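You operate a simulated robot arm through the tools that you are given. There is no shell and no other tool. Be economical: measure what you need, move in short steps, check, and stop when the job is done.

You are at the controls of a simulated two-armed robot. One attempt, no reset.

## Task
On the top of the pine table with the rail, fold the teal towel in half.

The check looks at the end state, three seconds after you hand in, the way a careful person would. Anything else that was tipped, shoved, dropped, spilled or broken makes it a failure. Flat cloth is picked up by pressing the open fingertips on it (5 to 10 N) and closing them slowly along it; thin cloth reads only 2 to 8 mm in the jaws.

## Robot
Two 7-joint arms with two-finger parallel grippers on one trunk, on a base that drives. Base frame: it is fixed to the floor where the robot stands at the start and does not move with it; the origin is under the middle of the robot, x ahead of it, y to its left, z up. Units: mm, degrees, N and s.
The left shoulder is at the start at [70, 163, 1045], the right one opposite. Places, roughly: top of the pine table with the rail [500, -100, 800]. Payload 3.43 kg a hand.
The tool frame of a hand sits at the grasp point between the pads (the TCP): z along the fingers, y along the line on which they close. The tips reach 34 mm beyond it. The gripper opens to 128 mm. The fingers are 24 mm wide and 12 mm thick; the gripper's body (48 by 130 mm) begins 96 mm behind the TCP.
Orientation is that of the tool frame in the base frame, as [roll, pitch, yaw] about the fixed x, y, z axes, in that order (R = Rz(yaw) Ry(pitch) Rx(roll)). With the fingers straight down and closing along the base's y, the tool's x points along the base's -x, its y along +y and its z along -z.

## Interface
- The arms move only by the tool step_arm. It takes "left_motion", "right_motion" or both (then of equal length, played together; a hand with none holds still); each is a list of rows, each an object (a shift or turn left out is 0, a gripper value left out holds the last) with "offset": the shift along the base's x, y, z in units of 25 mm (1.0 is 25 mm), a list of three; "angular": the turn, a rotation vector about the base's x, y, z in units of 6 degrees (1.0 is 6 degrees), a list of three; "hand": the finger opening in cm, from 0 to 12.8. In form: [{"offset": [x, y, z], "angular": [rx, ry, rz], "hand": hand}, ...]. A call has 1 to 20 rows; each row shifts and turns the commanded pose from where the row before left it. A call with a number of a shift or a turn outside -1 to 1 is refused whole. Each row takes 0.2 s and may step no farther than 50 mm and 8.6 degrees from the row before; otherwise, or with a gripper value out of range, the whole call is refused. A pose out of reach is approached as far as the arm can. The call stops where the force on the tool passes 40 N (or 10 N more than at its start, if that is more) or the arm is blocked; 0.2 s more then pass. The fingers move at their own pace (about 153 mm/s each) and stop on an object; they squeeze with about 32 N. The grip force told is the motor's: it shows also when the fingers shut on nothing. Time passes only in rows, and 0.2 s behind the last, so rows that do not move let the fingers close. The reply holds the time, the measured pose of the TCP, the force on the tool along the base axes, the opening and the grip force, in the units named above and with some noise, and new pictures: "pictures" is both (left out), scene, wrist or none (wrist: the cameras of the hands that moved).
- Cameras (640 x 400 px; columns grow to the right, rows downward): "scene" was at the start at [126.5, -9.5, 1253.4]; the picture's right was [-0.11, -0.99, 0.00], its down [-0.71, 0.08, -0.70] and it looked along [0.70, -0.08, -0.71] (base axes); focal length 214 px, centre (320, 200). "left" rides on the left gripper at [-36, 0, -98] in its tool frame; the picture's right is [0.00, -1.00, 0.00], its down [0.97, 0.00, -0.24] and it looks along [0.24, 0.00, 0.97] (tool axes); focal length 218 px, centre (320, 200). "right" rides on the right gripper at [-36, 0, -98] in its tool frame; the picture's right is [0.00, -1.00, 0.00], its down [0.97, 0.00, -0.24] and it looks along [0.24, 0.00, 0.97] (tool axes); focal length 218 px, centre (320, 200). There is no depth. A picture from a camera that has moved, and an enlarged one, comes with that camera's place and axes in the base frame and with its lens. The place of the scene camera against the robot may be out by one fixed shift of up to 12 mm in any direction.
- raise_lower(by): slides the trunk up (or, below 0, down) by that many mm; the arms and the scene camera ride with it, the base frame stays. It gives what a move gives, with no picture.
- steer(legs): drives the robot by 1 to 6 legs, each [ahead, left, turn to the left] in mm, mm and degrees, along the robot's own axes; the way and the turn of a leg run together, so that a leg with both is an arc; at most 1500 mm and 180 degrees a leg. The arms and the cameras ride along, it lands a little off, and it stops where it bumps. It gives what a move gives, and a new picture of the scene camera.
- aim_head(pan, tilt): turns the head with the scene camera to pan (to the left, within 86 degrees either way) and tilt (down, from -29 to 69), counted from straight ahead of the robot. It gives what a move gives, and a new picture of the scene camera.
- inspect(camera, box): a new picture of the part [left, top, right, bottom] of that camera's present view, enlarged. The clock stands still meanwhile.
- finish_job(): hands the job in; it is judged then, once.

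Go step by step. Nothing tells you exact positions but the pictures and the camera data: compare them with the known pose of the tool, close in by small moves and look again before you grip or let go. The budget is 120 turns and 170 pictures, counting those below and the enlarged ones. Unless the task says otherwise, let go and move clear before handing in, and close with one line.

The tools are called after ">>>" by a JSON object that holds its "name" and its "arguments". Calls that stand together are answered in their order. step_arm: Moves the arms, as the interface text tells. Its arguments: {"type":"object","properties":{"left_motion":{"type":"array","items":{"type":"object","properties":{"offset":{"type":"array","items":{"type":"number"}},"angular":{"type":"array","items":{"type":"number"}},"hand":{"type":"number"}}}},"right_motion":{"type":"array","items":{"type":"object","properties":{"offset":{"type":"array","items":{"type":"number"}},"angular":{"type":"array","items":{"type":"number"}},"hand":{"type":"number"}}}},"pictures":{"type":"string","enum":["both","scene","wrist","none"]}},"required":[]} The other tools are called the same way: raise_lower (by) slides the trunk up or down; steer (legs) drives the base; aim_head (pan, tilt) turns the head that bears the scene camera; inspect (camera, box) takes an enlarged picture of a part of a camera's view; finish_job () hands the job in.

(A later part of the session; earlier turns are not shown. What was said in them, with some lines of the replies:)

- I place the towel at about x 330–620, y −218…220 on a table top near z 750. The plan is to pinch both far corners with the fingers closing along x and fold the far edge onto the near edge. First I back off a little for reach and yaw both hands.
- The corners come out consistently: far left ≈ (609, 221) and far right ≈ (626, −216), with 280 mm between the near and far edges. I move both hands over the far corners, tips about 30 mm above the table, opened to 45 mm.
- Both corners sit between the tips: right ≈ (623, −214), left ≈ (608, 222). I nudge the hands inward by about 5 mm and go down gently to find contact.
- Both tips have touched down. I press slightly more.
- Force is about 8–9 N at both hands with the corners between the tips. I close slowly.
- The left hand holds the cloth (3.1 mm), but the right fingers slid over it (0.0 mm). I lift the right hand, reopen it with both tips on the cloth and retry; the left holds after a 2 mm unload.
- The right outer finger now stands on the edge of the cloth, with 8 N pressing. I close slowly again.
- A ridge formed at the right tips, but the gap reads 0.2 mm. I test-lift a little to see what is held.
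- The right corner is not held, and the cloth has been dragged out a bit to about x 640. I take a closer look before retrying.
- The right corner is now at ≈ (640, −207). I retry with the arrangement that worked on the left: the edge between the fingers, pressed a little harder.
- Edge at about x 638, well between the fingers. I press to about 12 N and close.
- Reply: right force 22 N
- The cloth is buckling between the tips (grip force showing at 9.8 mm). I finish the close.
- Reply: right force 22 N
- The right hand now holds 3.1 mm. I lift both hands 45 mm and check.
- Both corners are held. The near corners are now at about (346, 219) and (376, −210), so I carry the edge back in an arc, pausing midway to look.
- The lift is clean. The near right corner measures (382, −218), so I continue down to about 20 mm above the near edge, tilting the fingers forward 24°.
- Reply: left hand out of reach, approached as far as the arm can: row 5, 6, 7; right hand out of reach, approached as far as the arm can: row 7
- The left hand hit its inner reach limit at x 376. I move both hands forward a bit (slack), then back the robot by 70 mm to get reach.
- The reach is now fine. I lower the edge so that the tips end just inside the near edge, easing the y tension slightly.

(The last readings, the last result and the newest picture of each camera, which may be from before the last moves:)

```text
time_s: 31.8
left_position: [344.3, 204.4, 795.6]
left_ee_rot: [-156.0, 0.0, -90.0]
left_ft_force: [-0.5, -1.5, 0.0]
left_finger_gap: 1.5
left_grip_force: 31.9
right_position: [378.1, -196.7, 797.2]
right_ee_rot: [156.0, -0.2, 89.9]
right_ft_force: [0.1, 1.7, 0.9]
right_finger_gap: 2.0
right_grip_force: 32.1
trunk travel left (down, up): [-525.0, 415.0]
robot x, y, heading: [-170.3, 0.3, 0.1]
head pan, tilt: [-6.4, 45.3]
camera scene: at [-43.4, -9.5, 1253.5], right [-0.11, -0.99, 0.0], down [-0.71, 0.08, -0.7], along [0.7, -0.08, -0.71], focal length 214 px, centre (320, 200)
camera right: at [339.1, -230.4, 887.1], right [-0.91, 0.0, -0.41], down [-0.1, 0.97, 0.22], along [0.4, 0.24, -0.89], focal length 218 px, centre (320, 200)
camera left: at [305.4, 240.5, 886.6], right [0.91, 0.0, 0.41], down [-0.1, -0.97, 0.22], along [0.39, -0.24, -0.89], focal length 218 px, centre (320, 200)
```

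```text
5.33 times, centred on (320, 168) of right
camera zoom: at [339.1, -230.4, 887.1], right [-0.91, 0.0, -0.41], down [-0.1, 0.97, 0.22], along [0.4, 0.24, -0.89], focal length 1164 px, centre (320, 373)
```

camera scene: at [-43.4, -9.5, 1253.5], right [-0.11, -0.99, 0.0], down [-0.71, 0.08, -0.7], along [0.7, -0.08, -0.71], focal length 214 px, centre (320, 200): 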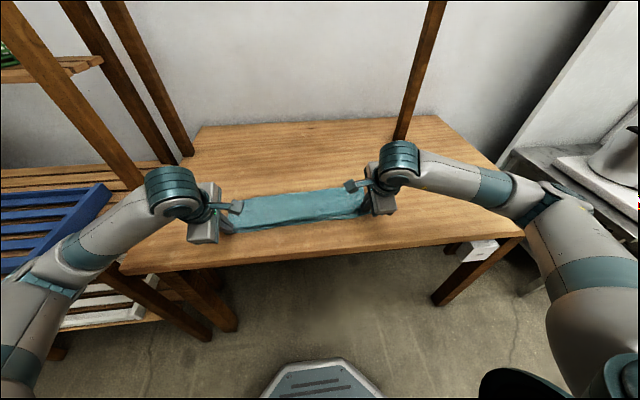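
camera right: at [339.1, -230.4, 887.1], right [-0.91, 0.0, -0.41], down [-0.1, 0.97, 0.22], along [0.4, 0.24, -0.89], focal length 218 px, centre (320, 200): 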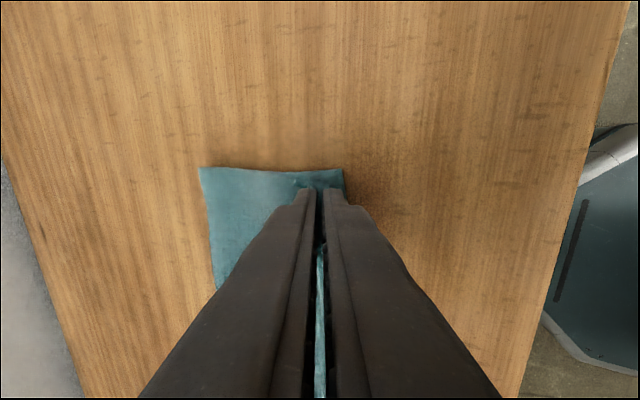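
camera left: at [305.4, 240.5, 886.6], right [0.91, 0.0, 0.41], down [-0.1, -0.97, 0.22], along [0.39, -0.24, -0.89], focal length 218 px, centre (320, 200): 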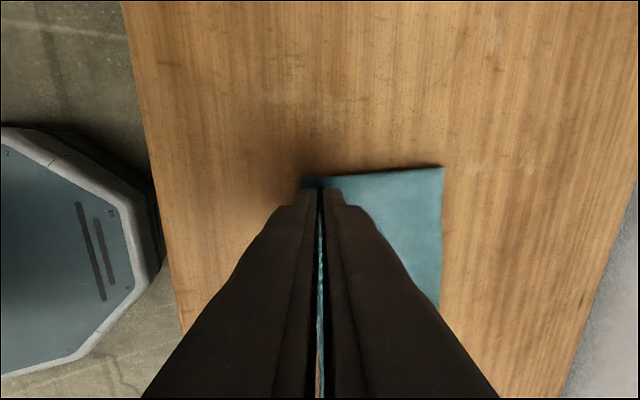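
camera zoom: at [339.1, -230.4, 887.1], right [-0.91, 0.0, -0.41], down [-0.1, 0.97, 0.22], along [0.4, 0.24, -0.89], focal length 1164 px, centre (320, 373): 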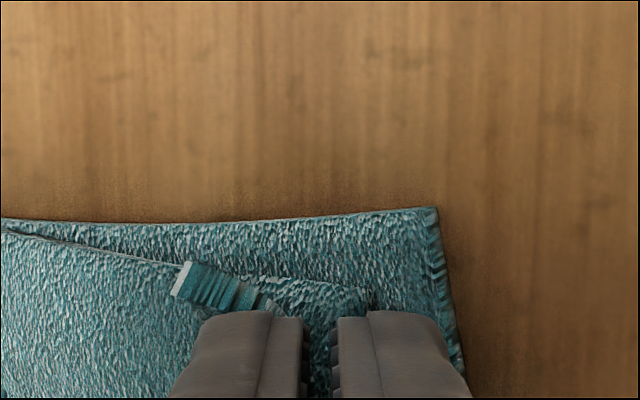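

Lower layer still peeks out about 10–15 mm at the near edge. I shift both hands outward slightly, then open by a small amount to release.

>>> {"name": "step_arm", "arguments": {"left_motion": [{"offset": [-0.2, 0.05, 0]}, {"offset": [-0.12, 0.05, 0]}, {"offset": [0, 0, -0.08]}, {}], "right_motion": [{"offset": [-0.25, -0.08, 0]}, {"offset": [-0.2, -0.07, 0]}, {"offset": [0, 0, -0.1]}, {}], "pictures": "none"}}

>>> {"name": "inspect", "arguments": {"camera": "scene", "box": [190, 150, 430, 300]}}

```text
time_s: 32.8
left_position: [336.7, 207.5, 794.4]
left_ee_rot: [-156.0, 0.0, -89.9]
left_ft_force: [0.3, -4.0, 2.4]
left_finger_gap: 1.8
left_grip_force: 31.8
right_position: [368.7, -199.9, 795.2]
right_ee_rot: [156.0, 0.0, 90.0]
right_ft_force: [-0.5, 3.8, 1.3]
right_finger_gap: 2.2
right_grip_force: 32.0
trunk travel left (down, up): [-525.0, 415.0]
robot x, y, heading: [-167.9, -1.6, -0.3]
head pan, tilt: [-6.4, 45.3]
```

```text
2.67 times, centred on (310, 225) of scene
camera zoom: at [-43.3, -9.6, 1253.4], right [-0.11, -0.99, 0.0], down [-0.71, 0.08, -0.7], along [0.7, -0.08, -0.71], focal length 572 px, centre (347, 133)
```

zoom: 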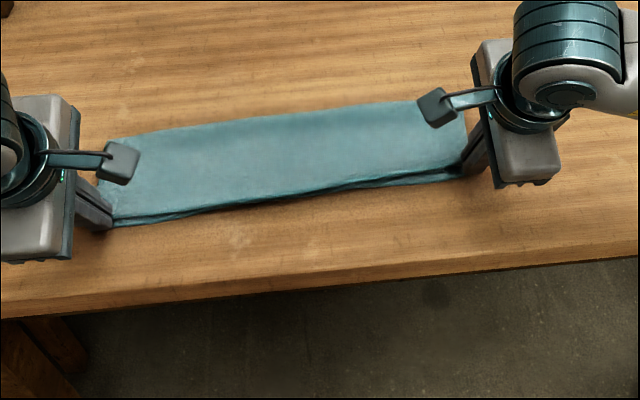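

The top layer lies almost exactly over the lower one. I open slightly while rising a touch, then withdraw along the fingers.

>>> {"name": "step_arm", "arguments": {"left_motion": [{"hand": 0.8, "offset": [0, 0, 0.05]}, {"hand": 1.6, "offset": [0, 0, 0.1]}, {}, {"offset": [-0.15, 0, 0.35]}, {"offset": [-0.3, 0, 0.7]}, {"offset": [-0.3, 0, 0.9]}, {"offset": [0, 0, 0.9]}, {"offset": [0, 0, 0.9]}, {}], "right_motion": [{"hand": 0.8, "offset": [0, 0, 0.05]}, {"hand": 1.6, "offset": [0, 0, 0.1]}, {}, {"offset": [-0.15, 0, 0.35]}, {"offset": [-0.3, 0, 0.7]}, {"offset": [-0.3, 0, 0.9]}, {"offset": [0, 0, 0.9]}, {"offset": [0, 0, 0.9]}, {}]}}

>>> {"name": "inspect", "arguments": {"camera": "scene", "box": [190, 150, 430, 300]}}

```text
time_s: 34.8
left_position: [323.0, 212.4, 889.8]
left_ee_rot: [-156.1, -0.1, -90.2]
left_ft_force: [0.6, -0.4, 0.8]
left_finger_gap: 16.0
left_grip_force: 0.0
left hand out of reach, approached as far as the arm can: row 8
right_position: [348.6, -202.0, 892.4]
right_ee_rot: [156.1, 0.0, 89.8]
right_ft_force: [1.2, 0.1, 0.2]
right_finger_gap: 16.0
right_grip_force: 0.1
trunk travel left (down, up): [-525.0, 415.0]
robot x, y, heading: [-168.3, -3.3, 0.0]
head pan, tilt: [-6.4, 45.3]
camera scene: at [-42.8, -9.6, 1253.4], right [-0.11, -0.99, 0.0], down [-0.71, 0.08, -0.7], along [0.7, -0.08, -0.71], focal length 214 px, centre (320, 200)
camera right: at [309.2, -234.5, 981.9], right [-0.91, 0.0, -0.41], down [-0.1, 0.97, 0.22], along [0.39, 0.24, -0.89], focal length 218 px, centre (320, 200)
camera left: at [284.6, 248.5, 980.1], right [0.91, 0.0, 0.41], down [-0.1, -0.97, 0.22], along [0.39, -0.24, -0.89], focal length 218 px, centre (320, 200)
```

scene: 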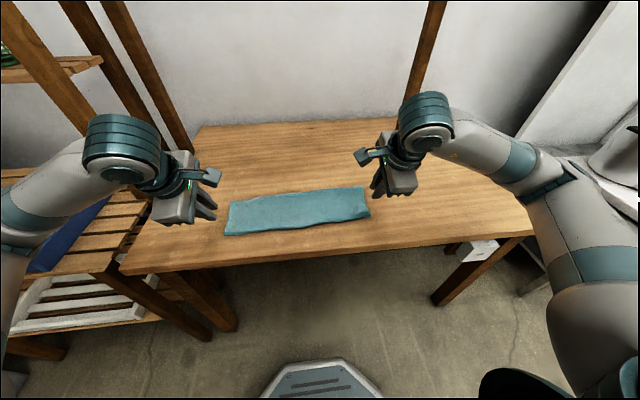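
right: 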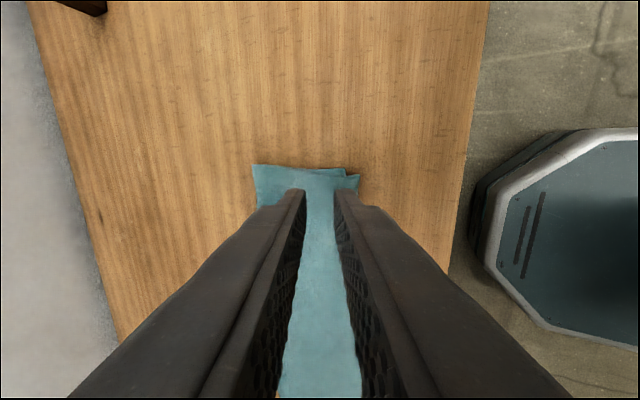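
left: 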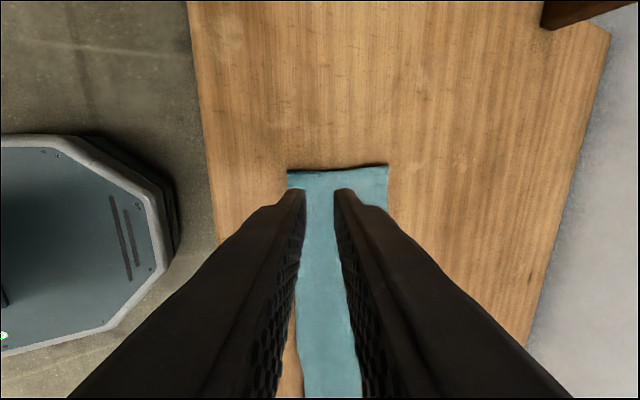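

```text
2.67 times, centred on (310, 225) of scene
camera zoom: at [-42.8, -9.6, 1253.4], right [-0.11, -0.99, 0.0], down [-0.71, 0.08, -0.7], along [0.7, -0.08, -0.71], focal length 572 px, centre (347, 133)
```

zoom: 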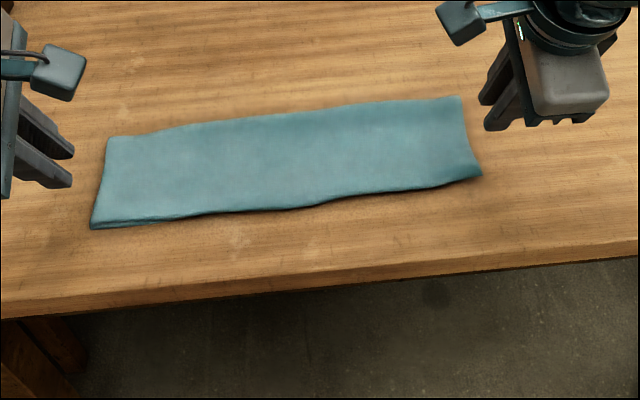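

The towel lies flat and folded in half with its edges aligned to within about a centimetre. Both hands are open and clear, and nothing else was touched, so I hand in.

>>> {"name": "finish_job", "arguments": {}}

```text
The job is handed in.
```

The teal towel is folded in half on the top of the pine table, far edge laid over the near edge, and the job is handed in.
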